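You operate a simulated robot arm through the tools that you are given. There is no shell and no other tool. Be economical: measure what you need, move in short steps, check, and stop when the job is done.

You are at the controls of a simulated robot arm. One attempt, no reset.

## Task
Take the porridge packet and leave it in the white plastic bowl on the worktop over the washing machine.

It is judged by the outcome, as a careful person would: the job done as asked, and still so three seconds after it is handed in. It fails if anything else is knocked over, pushed out of place, dropped, spilled or broken.

## Robot
A 6-joint arm with a two-finger parallel gripper, fixed in place. Base frame: the origin is at the foot of the arm, x ahead of it, y to its left, z up; the work surface is at about z = -3. Readings come in mm, degrees, newtons and seconds.
With the tool pointing down near the work surface it reaches from about 140 to 600 mm from the base axis. Its first joint turns from -66.0 to 66.0 degrees. Payload 2.1 kg.
Tool frame: the origin (TCP) lies between the finger pads and is the grasp point; the fingertips stand 30 mm ahead of it; z points along the fingers, y is the line along which they close. The gripper opens to 94 mm. The fingers are 28 mm wide and 10 mm thick; the gripper's body (50 by 96 mm) begins 55 mm behind the TCP.
Orientation is that of the tool frame in the base frame, as a unit quaternion [w, x, y, z]. With the fingers straight down and closing along the base's y, the tool's x points along the base's -x, its y along +y and its z along -z.

## Interface
- The arm moves only by the tool servo_tool. Its argument "plan" is a list of rows, each a list of 4 numbers: the shift along the tool's x, y, z in units of 30 mm (1.0 is 30 mm), then the turn about the tool's z in units of 8 degrees (1.0 is 8 degrees). In form: [[dx, dy, dz, yaw], ...]. A call has 1 to 20 rows; each row shifts and turns the commanded pose from where the row before left it, along the tool's axes as they then stand. "grip" is the gripper command, from -1 (shut) to 1 (fully open), values between in proportion, set as the call begins (left out, the last holds). A call with a number of a shift or a turn outside -1 to 1 is refused whole. Rows are played at 5 a second. More than 50 mm and 8.6 degrees between two rows, or a gripper value outside its range, and nothing of the call is played. A pose out of reach is approached as far as the arm can. The call stops where the force on the tool passes 40 N (or 10 N more than at its start, if that is more) or the arm is blocked; 0.2 s more then pass. Each finger travels about 72 mm/s and halts on what it meets, pressing with about 35 N; the grip force reading is that of the motor and also rises with nothing between the fingers. The clock runs only during rows and for 0.2 s after the last one: add rows that do not move to give the fingers time. It gives the time, the measured TCP pose, the force on the tool (base axes), the opening and the grip force at its end, in the units of the frame above (readings bear some noise), and new pictures: "views" is both (left out), scene, wrist or none.
- Cameras (640 x 400 px; columns grow to the right, rows downward): "scene" is fixed at [56.9, -376, 468.6]; the picture's right is [0.66, -0.75, 0.00], its down [-0.50, -0.44, -0.75] and it looks along [0.56, 0.49, -0.66] (base axes); focal length 222 px, centre (320, 200). "wrist" rides on the gripper at [76, 14, -102] in the tool frame; the picture's right is [-0.18, 0.98, 0.00], its down [-0.75, -0.14, -0.64] and it looks along [-0.63, -0.12, 0.77] (tool axes); focal length 243 px, centre (320, 200). There is no depth. A picture from a camera that has moved, and an enlarged one, comes with that camera's place and axes in the base frame and with its lens. The place of the scene camera against the robot may be out by one fixed shift of up to 18 mm in any direction.
- enlarge(camera, box): a new picture of the part [left, top, right, bottom] of that camera's present view, enlarged. The clock stands still meanwhile.
- sign_off(): hands the job in; it is judged then, once.

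Work in short steps. Places have to be worked out from the pictures, the camera data and where the tool is seen: move nearer, look again, correct. Check each grasp and each placing, and mend what went wrong. You have 90 turns and 170 pictures in all, those below and enlarged ones among them. Open the gripper and draw the arm clear of the work before you hand the job in, unless the task says otherwise; then end with one line.

The tools are called as name(argument=value, ...) on one line, values as JSON. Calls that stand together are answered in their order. servo_tool: Moves the arm, as the interface text tells. Its arguments: {"type":"object","properties":{"plan":{"type":"array"},"grip":{"type":"number"},"views":{"type":"string","enum":["both","scene","wrist","none"]}},"required":["plan"]} The other tools are called the same way: enlarge (camera, box) takes an enlarged picture of a part of a camera's view; sign_off () hands the job in.

At the start:

```text
t: 0.0
tool_pos: [283.4, -130.6, 315.1]
ee_rot: [0.0, -0.001, 1.0, 0.001]
force: [-0.3, 0.0, -0.2]
opening: 94.1
grasp_force: 0.1
```

scene: 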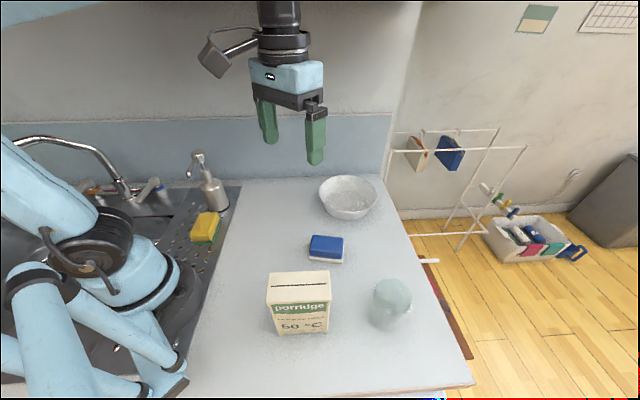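
wrist: 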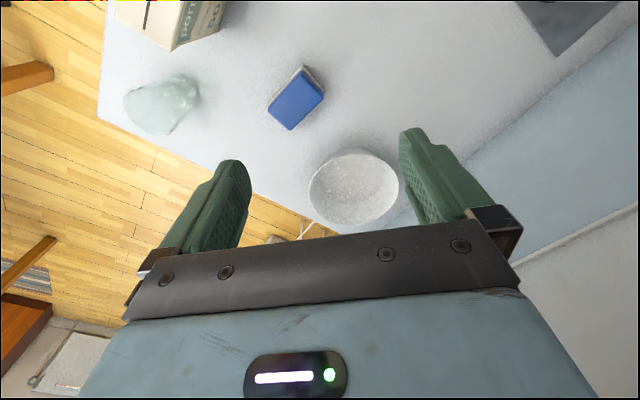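

The packet stands near (150,-250), the bowl near (488,-105). I enlarge the packet and the bowl to measure them.

enlarge(camera="scene", box=[240, 250, 368, 350])

enlarge(camera="scene", box=[290, 160, 418, 240])

```text
4.00 times, centred on (304, 300) of scene
camera zoom: at [56.9, -376.0, 468.6], right [0.66, -0.75, 0.0], down [-0.5, -0.44, -0.75], along [0.56, 0.49, -0.66], focal length 888 px, centre (384, -200)
```

zoom: 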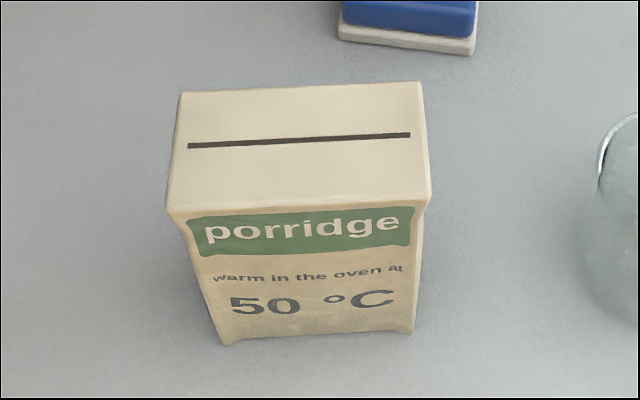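

```text
5.00 times, centred on (354, 200) of scene
camera zoom: at [56.9, -376.0, 468.6], right [0.66, -0.75, 0.0], down [-0.5, -0.44, -0.75], along [0.56, 0.49, -0.66], focal length 1110 px, centre (150, 200)
```

zoom: 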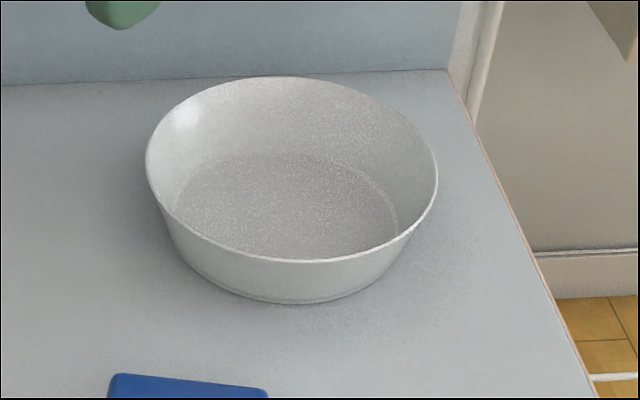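

The packet stands about 47 mm thick, along (0.7,0.7), with its top at z≈138 and its centre near (162,-240). I turn the tool 45° and move over it at the present height.

servo_tool(plan=[[0, 0, 0, 0.94], [0, 0, 0, 0.94], [0, 0, 0, 0.94], [0, 0, 0, 0.94], [0, 0, 0, 0.94], [0, 0, 0, 0.93], [0.04, -0.9, 0, 0], [0.04, -0.9, 0, 0], [0.04, -0.9, 0, 0], [0.04, -0.9, 0, 0], [0.04, -0.9, 0, 0], [0.04, -0.9, 0, 0], [0, 0, 0, 0], [0, 0, 0, 0]], grip=1)

```text
t: 3.0
tool_pos: [163.3, -236.3, 314.8]
ee_rot: [0.0, 0.384, 0.923, 0.0]
force: [-0.6, -0.5, -0.9]
opening: 94.2
grasp_force: 0.0
camera wrist: at [120.3, -173.9, 417.6], right [0.83, 0.56, 0.0], down [0.43, -0.63, 0.64], along [0.36, -0.53, -0.77], focal length 243 px, centre (320, 200)
```

scene: 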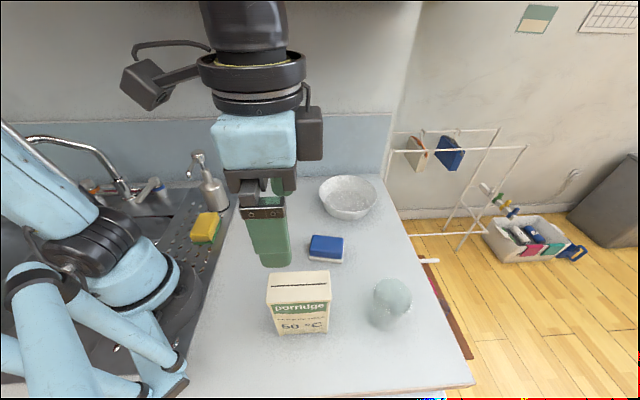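
wrist: 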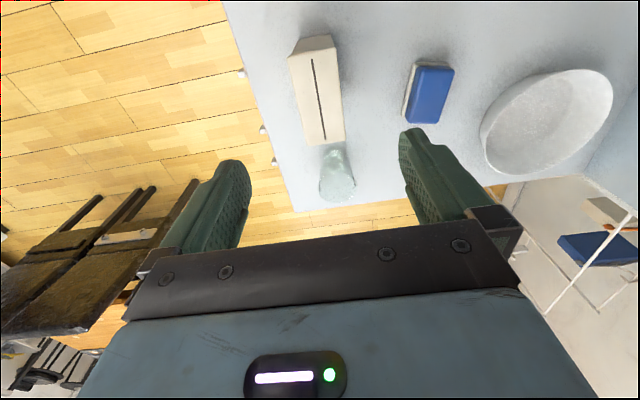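

The wrist view puts the packet's centre near (168,-248), with the long axis turned about 2° more. I correct for that and come down to z≈205, fingertips still above the packet, then look again.

servo_tool(plan=[[-0.2, -0.07, 0.9, 0.2], [-0.2, -0.07, 0.9, 0], [0, 0, 0.9, 0], [0, 0, 0.95, 0], [0, 0, 0, 0]])

```text
t: 4.2
tool_pos: [170.0, -249.4, 205.9]
ee_rot: [0.0, 0.396, 0.918, 0.0]
force: [0.2, 0.0, -0.1]
opening: 93.9
grasp_force: 0.0
camera wrist: at [128.9, -184.8, 308.0], right [0.84, 0.54, 0.0], down [0.41, -0.64, 0.64], along [0.35, -0.54, -0.77], focal length 243 px, centre (320, 200)
```

scene: 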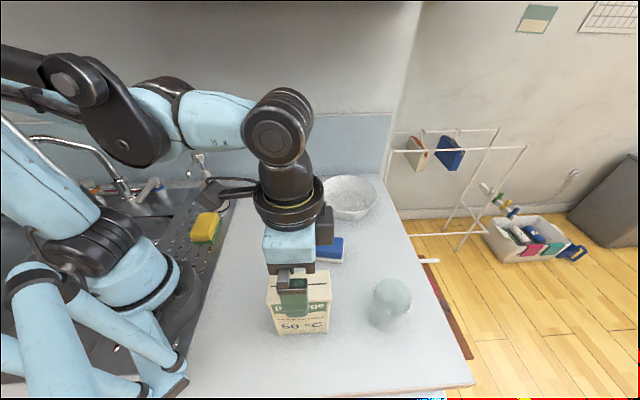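
wrist: 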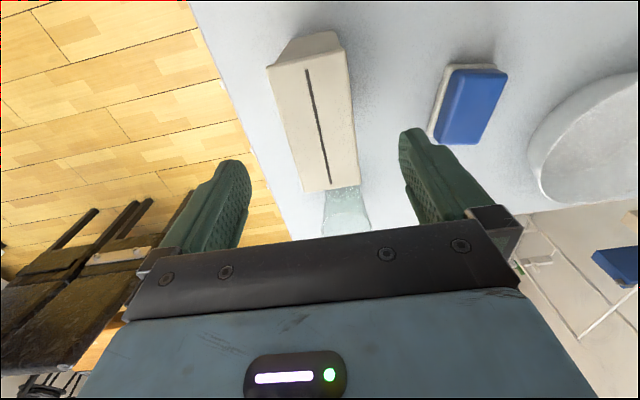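

The tool lines up with the slit (mid about (172,-251), direction -47°). I come down to z≈98 with the fingers straddling the thickness.

servo_tool(plan=[[-0.1, 0, 0.9, 0], [0, 0, 0.9, 0], [0, 0, 0.9, 0], [0, 0, 0.88, 0], [0, 0, 0, 0]])

```text
t: 5.4
tool_pos: [170.8, -253.4, 97.1]
ee_rot: [0.0, 0.396, 0.918, 0.0]
force: [0.8, -0.3, 0.3]
opening: 94.0
grasp_force: 0.0
camera wrist: at [129.1, -188.5, 200.7], right [0.84, 0.54, 0.0], down [0.41, -0.64, 0.64], along [0.35, -0.54, -0.77], focal length 243 px, centre (320, 200)
```

scene: 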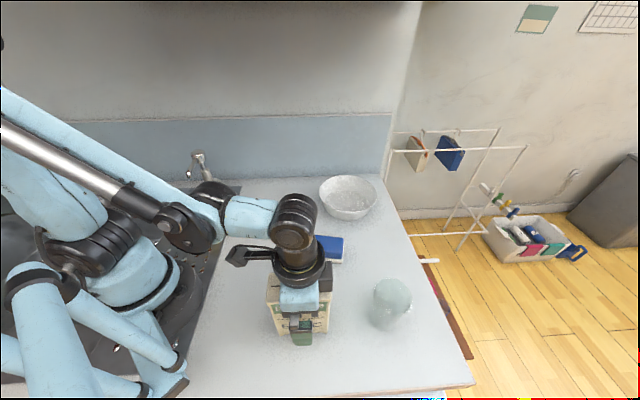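
wrist: 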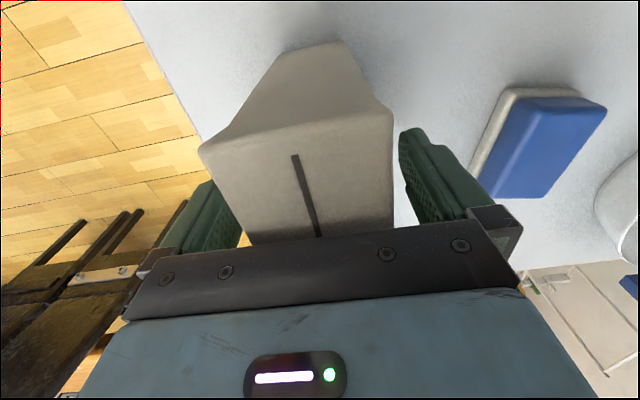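

The fingers straddle the packet cleanly. I close to a command a little below its thickness.

servo_tool(plan=[[0, 0, 0, 0], [0, 0, 0, 0], [0, 0, 0, 0], [0, 0, 0, 0], [0, 0, 0, 0]], grip=-0.3, views="wrist")

```text
t: 6.6
tool_pos: [170.1, -253.1, 97.5]
ee_rot: [0.0, 0.397, 0.918, 0.0]
force: [-0.1, 0.5, -0.1]
opening: 54.1
grasp_force: 34.7
camera wrist: at [129.1, -188.5, 201.0], right [0.84, 0.54, 0.0], down [0.41, -0.64, 0.64], along [0.35, -0.54, -0.77], focal length 243 px, centre (320, 200)
```

wrist: 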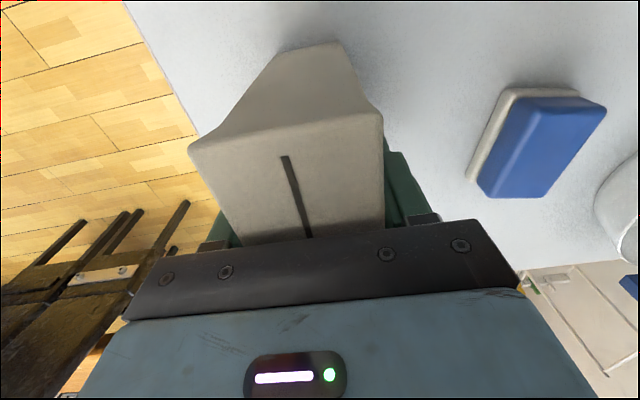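

The packet is held at 54 mm opening with full grip force. I set the command fully shut to hold it firmly and lift a little first.

servo_tool(plan=[[0, 0, 0, 0], [0, 0, -0.4, 0], [0, 0, -0.6, 0], [0, 0, 0, 0]], grip=-1)

```text
t: 7.6
tool_pos: [168.8, -253.0, 127.7]
ee_rot: [0.0, 0.396, 0.918, 0.0]
force: [0.0, -0.1, -2.7]
opening: 53.8
grasp_force: 35.3
camera wrist: at [128.4, -188.8, 230.2], right [0.84, 0.54, 0.0], down [0.41, -0.64, 0.64], along [0.35, -0.54, -0.77], focal length 243 px, centre (320, 200)
```

scene: 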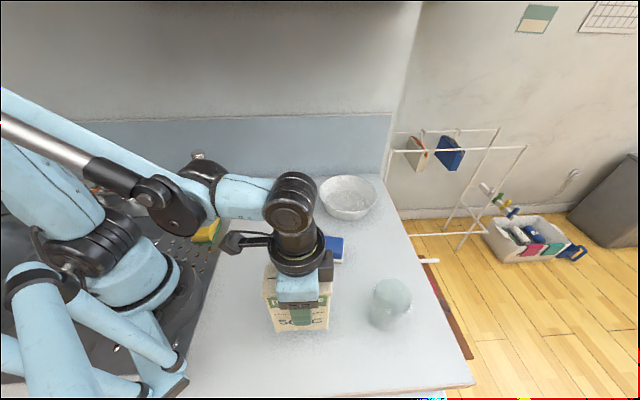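
wrist: 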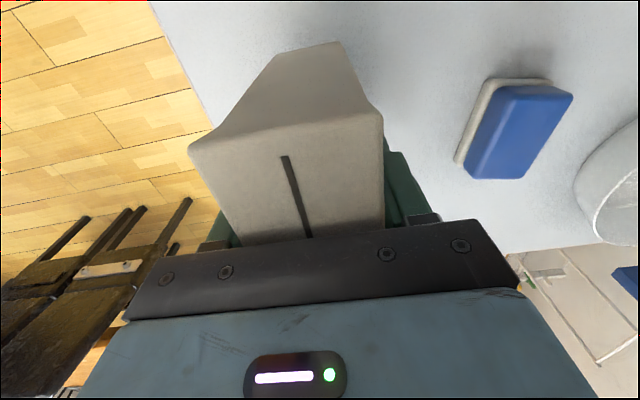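

The packet hangs straight and weighs about 2.7 N. I lift it to z≈245 and go part of the way towards the bowl.

servo_tool(plan=[[0, 0, -0.9, 0], [0, 0, -1, 0], [0, 0, -1, 0], [0, 0, -1, 0], [-0.3, 0.88, 0, 0], [-0.3, 0.88, 0, 0], [-0.3, 0.88, 0, 0], [-0.3, 0.88, 0, 0], [-0.3, 0.88, 0, 0], [-0.3, 0.88, 0, 0], [-0.3, 0.88, 0, 0], [0, 0, 0, 0], [0, 0, 0, 0]])

```text
t: 10.4
tool_pos: [348.7, -172.7, 245.6]
ee_rot: [0.0, 0.396, 0.918, -0.001]
force: [0.4, 0.2, -1.5]
opening: 53.8
grasp_force: 35.1
camera wrist: at [306.8, -108.2, 348.3], right [0.84, 0.54, 0.0], down [0.41, -0.64, 0.64], along [0.35, -0.54, -0.77], focal length 243 px, centre (320, 200)
```

scene: 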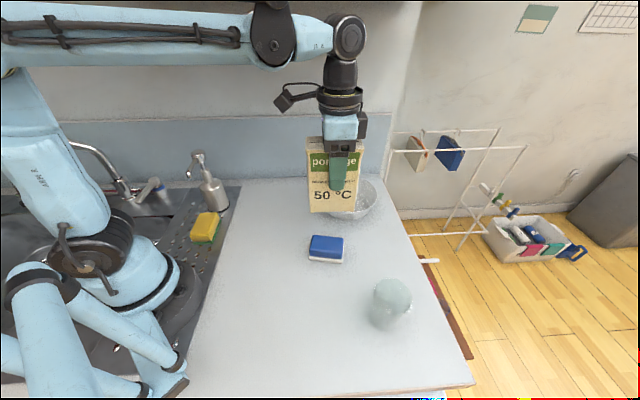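
wrist: 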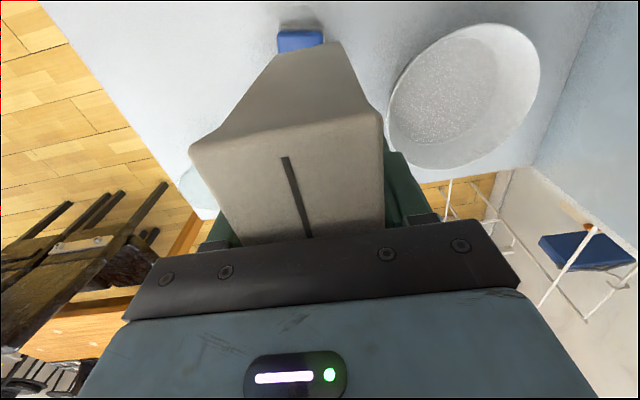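

The bowl shows well here; I enlarge it to fix its centre.

enlarge(camera="wrist", box=[368, 10, 560, 180])

```text
2.35 times, centred on (464, 95) of wrist
camera zoom: at [306.8, -108.2, 348.3], right [0.84, 0.54, 0.0], down [0.41, -0.64, 0.64], along [0.35, -0.54, -0.77], focal length 571 px, centre (-19, 447)
```

zoom: 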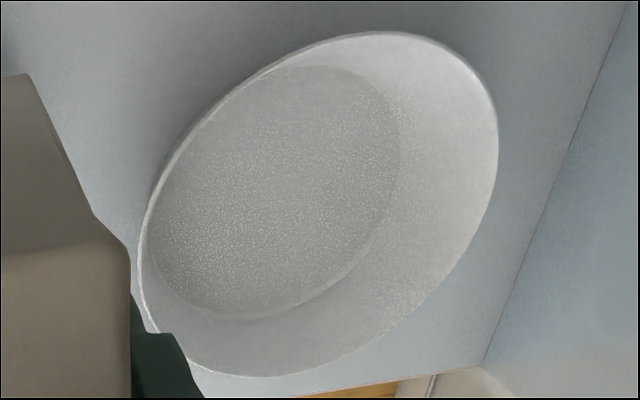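

The fit puts the bowl's centre at about (507,-107), rim radius about 85, floor radius about 70 and rim height about 50. The upright packet (diagonal about 100) fits. I go over the centre and down to z≈185 (packet bottom about 85).

servo_tool(plan=[[-0.34, 0.89, 0, 0], [-0.34, 0.89, 0, 0], [-0.34, 0.89, 0, 0], [-0.34, 0.89, 0, 0], [-0.34, 0.89, 0, 0], [-0.33, 0.89, 0, 0], [0, 0, 0, 0], [0, 0, 1, 0], [0, 0, 1, 0], [0, 0, 0, 0], [0, 0, 0, 0]])

```text
t: 12.8
tool_pos: [505.5, -105.5, 185.5]
ee_rot: [0.0, 0.397, 0.918, 0.001]
force: [0.7, 0.0, -1.9]
opening: 54.1
grasp_force: 35.0
camera wrist: at [464.6, -41.6, 288.0], right [0.84, 0.54, 0.0], down [0.41, -0.64, 0.64], along [0.35, -0.54, -0.77], focal length 243 px, centre (320, 200)
```

scene: 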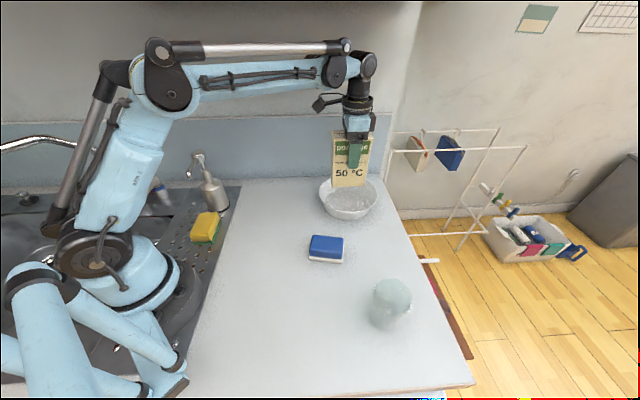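
wrist: 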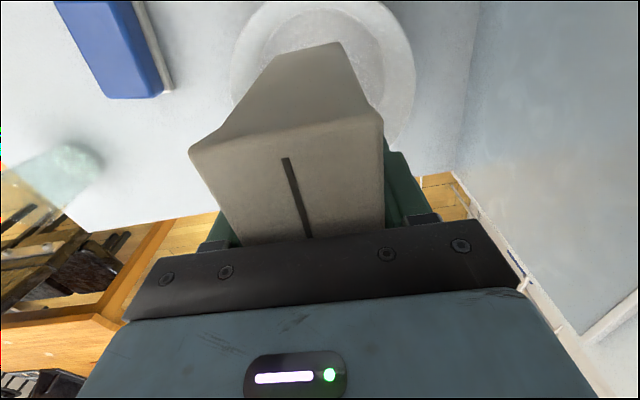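

The packet is over the bowl and centred in both views. I lower it to z≈125 and check the clearances.

servo_tool(plan=[[0, 0, 0.7, 0], [0, 0, 0.7, 0], [0, 0, 0.6, 0], [0, 0, 0, 0], [0, 0, 0, 0]])

enlarge(camera="scene", box=[290, 120, 418, 240])

```text
t: 14.0
tool_pos: [507.5, -106.2, 123.2]
ee_rot: [0.001, 0.397, 0.918, 0.0]
force: [-0.4, 0.5, -1.4]
opening: 54.1
grasp_force: 34.9
camera wrist: at [465.3, -42.5, 226.8], right [0.84, 0.54, 0.0], down [0.41, -0.64, 0.64], along [0.35, -0.54, -0.77], focal length 243 px, centre (320, 200)
```

scene: 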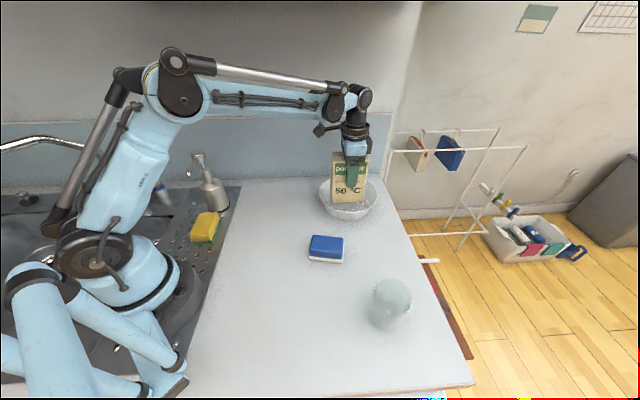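
wrist: 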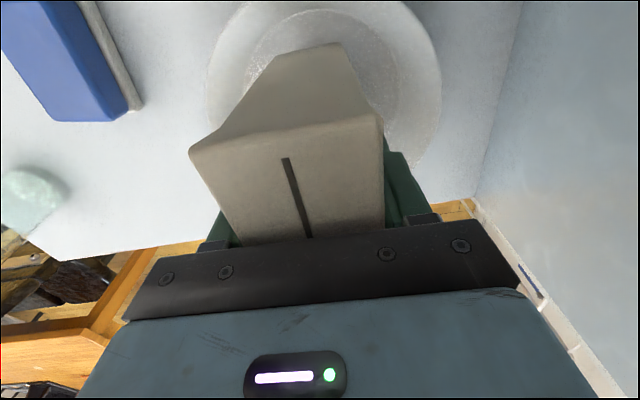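

```text
3.33 times, centred on (354, 180) of scene
camera zoom: at [56.9, -376.0, 468.6], right [0.66, -0.75, 0.0], down [-0.5, -0.44, -0.75], along [0.56, 0.49, -0.66], focal length 740 px, centre (207, 267)
```

zoom: 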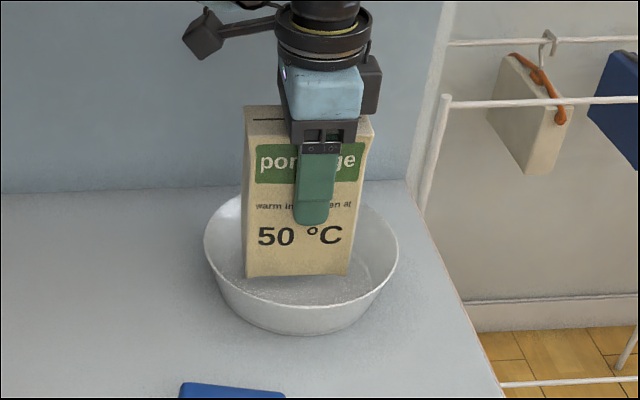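

The packet is centred in the bowl with its bottom about 20 mm above the floor. I lower it gently towards contact.

servo_tool(plan=[[0, 0, 0.25, 0], [0, 0, 0.2, 0], [0, 0, 0.1, 0], [0, 0, 0, 0]], views="none")

```text
t: 15.0
tool_pos: [507.5, -105.7, 109.3]
ee_rot: [0.0, 0.396, 0.918, -0.001]
force: [-0.7, 0.0, -1.8]
opening: 53.9
grasp_force: 35.1
```

No contact yet; I continue with small steps.

servo_tool(plan=[[0, 0, 0.08, 0], [0, 0, 0.05, 0], [0, 0, 0, 0]], views="none")

servo_tool(plan=[[0, 0, 0.05, 0], [0, 0, 0, 0]], views="scene")

```text
t: 15.8
tool_pos: [506.2, -105.8, 105.2]
ee_rot: [0.0, 0.396, 0.918, 0.001]
force: [0.7, 0.0, -2.7]
opening: 53.8
grasp_force: 34.7
```

```text
t: 16.4
tool_pos: [507.1, -106.5, 103.5]
ee_rot: [-0.001, 0.396, 0.918, -0.001]
force: [-0.3, -1.1, -2.6]
opening: 54.2
grasp_force: 35.4
```

scene: 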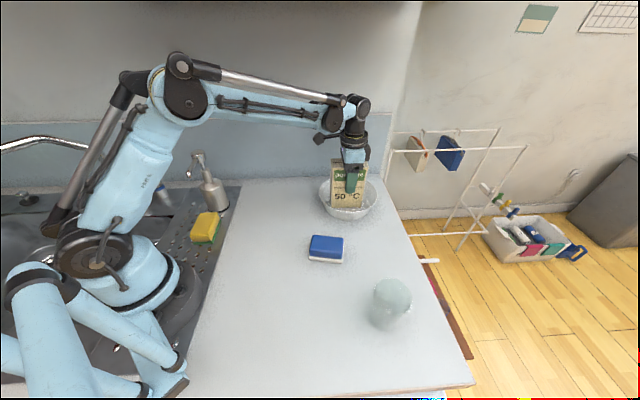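

Still hanging free at z 103.5. I take two more 1.5 mm steps.

servo_tool(plan=[[0, 0, 0.05, 0], [0, 0, 0, 0]], views="none")

servo_tool(plan=[[0, 0, 0.04, 0], [0, 0, 0, 0]], views="none")

```text
t: 17.0
tool_pos: [506.3, -105.1, 102.6]
ee_rot: [0.0, 0.396, 0.918, -0.001]
force: [-0.6, 0.2, -2.2]
opening: 54.0
grasp_force: 34.7
```

```text
t: 17.6
tool_pos: [505.6, -106.7, 101.6]
ee_rot: [0.0, 0.396, 0.918, 0.0]
force: [1.1, -0.5, 16.2]
opening: 54.1
grasp_force: 35.2
```

Contact with the bowl floor: 16 N upward. I ease up 0.6 mm and open partly.

servo_tool(plan=[[0, 0, -0.02, 0], [0, 0, 0, 0], [0, 0, 0, 0], [0, 0, 0, 0], [0, 0, 0, 0]], grip=0.7)

```text
t: 18.8
tool_pos: [506.7, -105.7, 100.5]
ee_rot: [0.0, 0.396, 0.918, 0.0]
force: [0.3, -0.3, -0.3]
opening: 79.9
grasp_force: 0.1
camera wrist: at [465.1, -41.6, 203.8], right [0.84, 0.54, 0.0], down [0.41, -0.64, 0.64], along [0.35, -0.54, -0.77], focal length 243 px, centre (320, 200)
```

scene: 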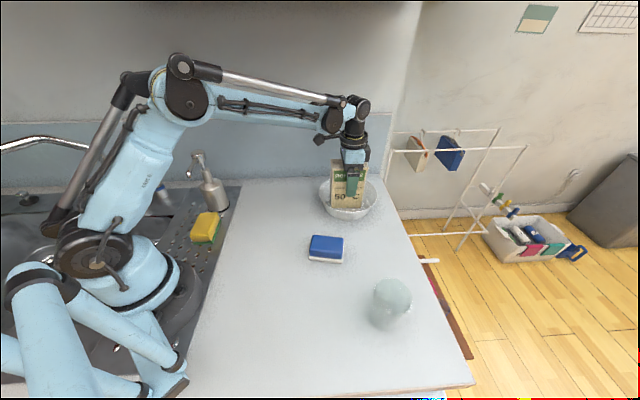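
wrist: 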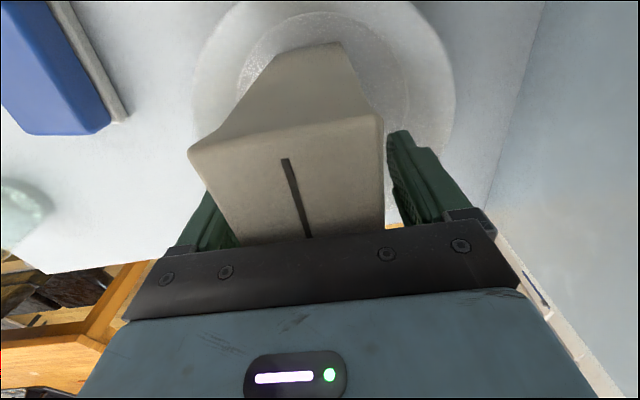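

The packet stands free. I open fully and go straight up.

servo_tool(plan=[[0, 0, 0, 0], [0, 0, 0, 0], [0, 0, -0.5, 0], [0, 0, -0.8, 0], [0, 0, -1, 0], [0, 0, -1, 0], [0, 0, -1, 0], [0, 0, 0, 0]], grip=1)

```text
t: 20.6
tool_pos: [505.1, -106.5, 231.1]
ee_rot: [-0.001, 0.396, 0.918, -0.001]
force: [-0.2, 0.3, -0.6]
opening: 94.1
grasp_force: 0.1
camera wrist: at [464.1, -41.3, 334.8], right [0.84, 0.54, 0.0], down [0.41, -0.64, 0.64], along [0.35, -0.54, -0.77], focal length 243 px, centre (320, 200)
```

scene: 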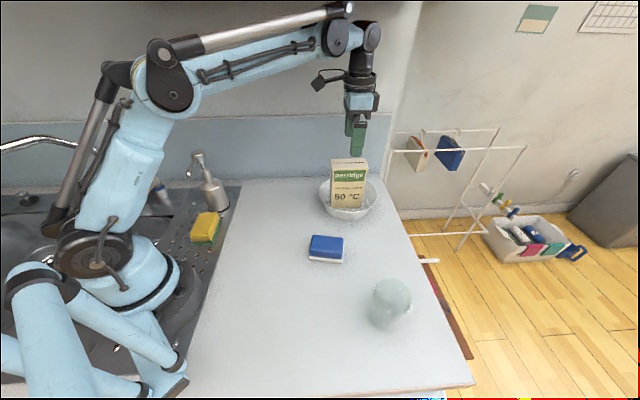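
wrist: 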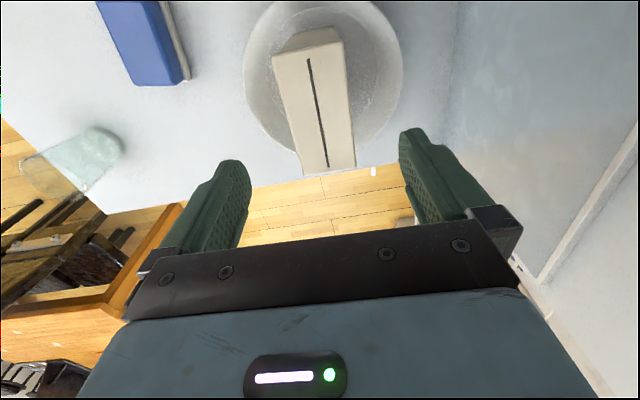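

The packet stands upright in the bowl and nothing else has moved. I draw the arm back towards the base, well above everything, and check again.

servo_tool(plan=[[0, 0, -0.9, 0], [0, 0, -0.9, 0], [0.5, -0.8, 0, 0], [0.5, -0.8, 0, 0], [0.5, -0.8, 0, 0], [0.5, -0.8, 0, 0], [0.5, -0.8, 0, 0], [0.5, -0.8, 0, 0], [0, 0, 0, 0], [0, 0, 0, 0]], views="none")

enlarge(camera="scene", box=[260, 120, 452, 240])

```text
t: 21.6
tool_pos: [462.1, -119.1, 247.9]
ee_rot: [0.0, 0.394, 0.919, 0.0]
force: [0.2, 0.2, 0.2]
opening: 94.3
grasp_force: 0.1
stopped in row 5: the arm was blocked; the commanded pose is now the measured one
```

```text
3.33 times, centred on (356, 180) of scene
camera zoom: at [56.8, -376.1, 468.6], right [0.66, -0.75, 0.0], down [-0.5, -0.44, -0.75], along [0.56, 0.49, -0.66], focal length 740 px, centre (200, 267)
```

zoom: 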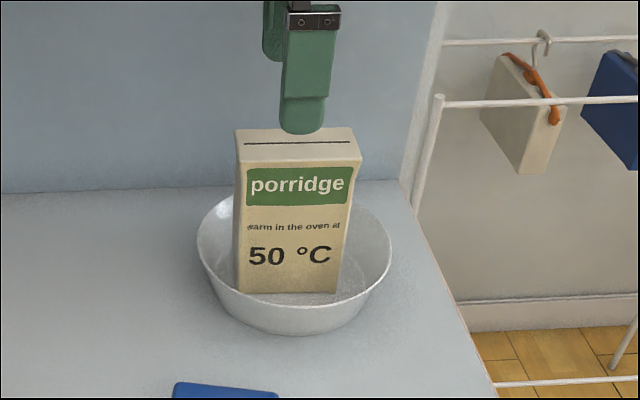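

The stop was only the reach limit high up at this distance (no force), and the packet is undisturbed. I continue back level at the present height.

servo_tool(plan=[[0.5, -0.7, 0, 0], [0.5, -0.7, 0, 0], [0.5, -0.7, 0, 0], [0.5, -0.7, 0, 0], [0.5, -0.7, 0, 0], [0, 0, -0.8, 0], [0, 0, 0, 0], [0, 0, 0, 0]])

```text
t: 23.4
tool_pos: [335.1, -137.5, 268.6]
ee_rot: [-0.001, 0.394, 0.919, 0.0]
force: [-0.2, 0.1, -0.1]
opening: 94.0
grasp_force: 0.1
camera wrist: at [292.9, -71.6, 370.7], right [0.84, 0.54, 0.0], down [0.42, -0.64, 0.64], along [0.35, -0.54, -0.77], focal length 243 px, centre (320, 200)
```

scene: 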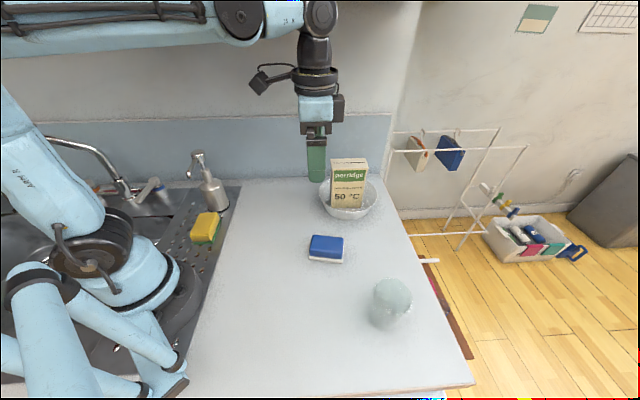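
wrist: 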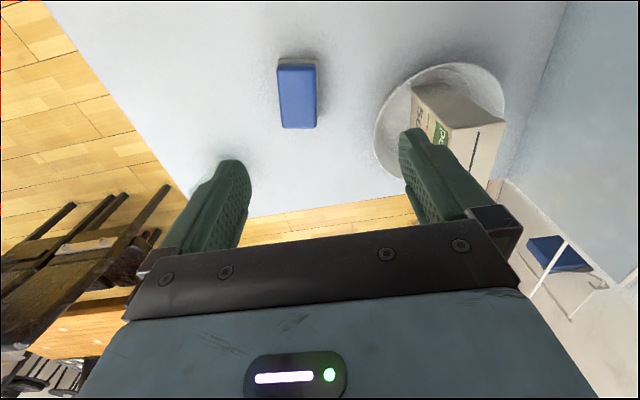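

The packet stands steady in the bowl, the arm is clear and the gripper is open, so I hand in.

sign_off()

```text
The job is handed in.
```

The porridge packet is standing upright in the white bowl, nothing else on the worktop was disturbed, and the job is handed in.
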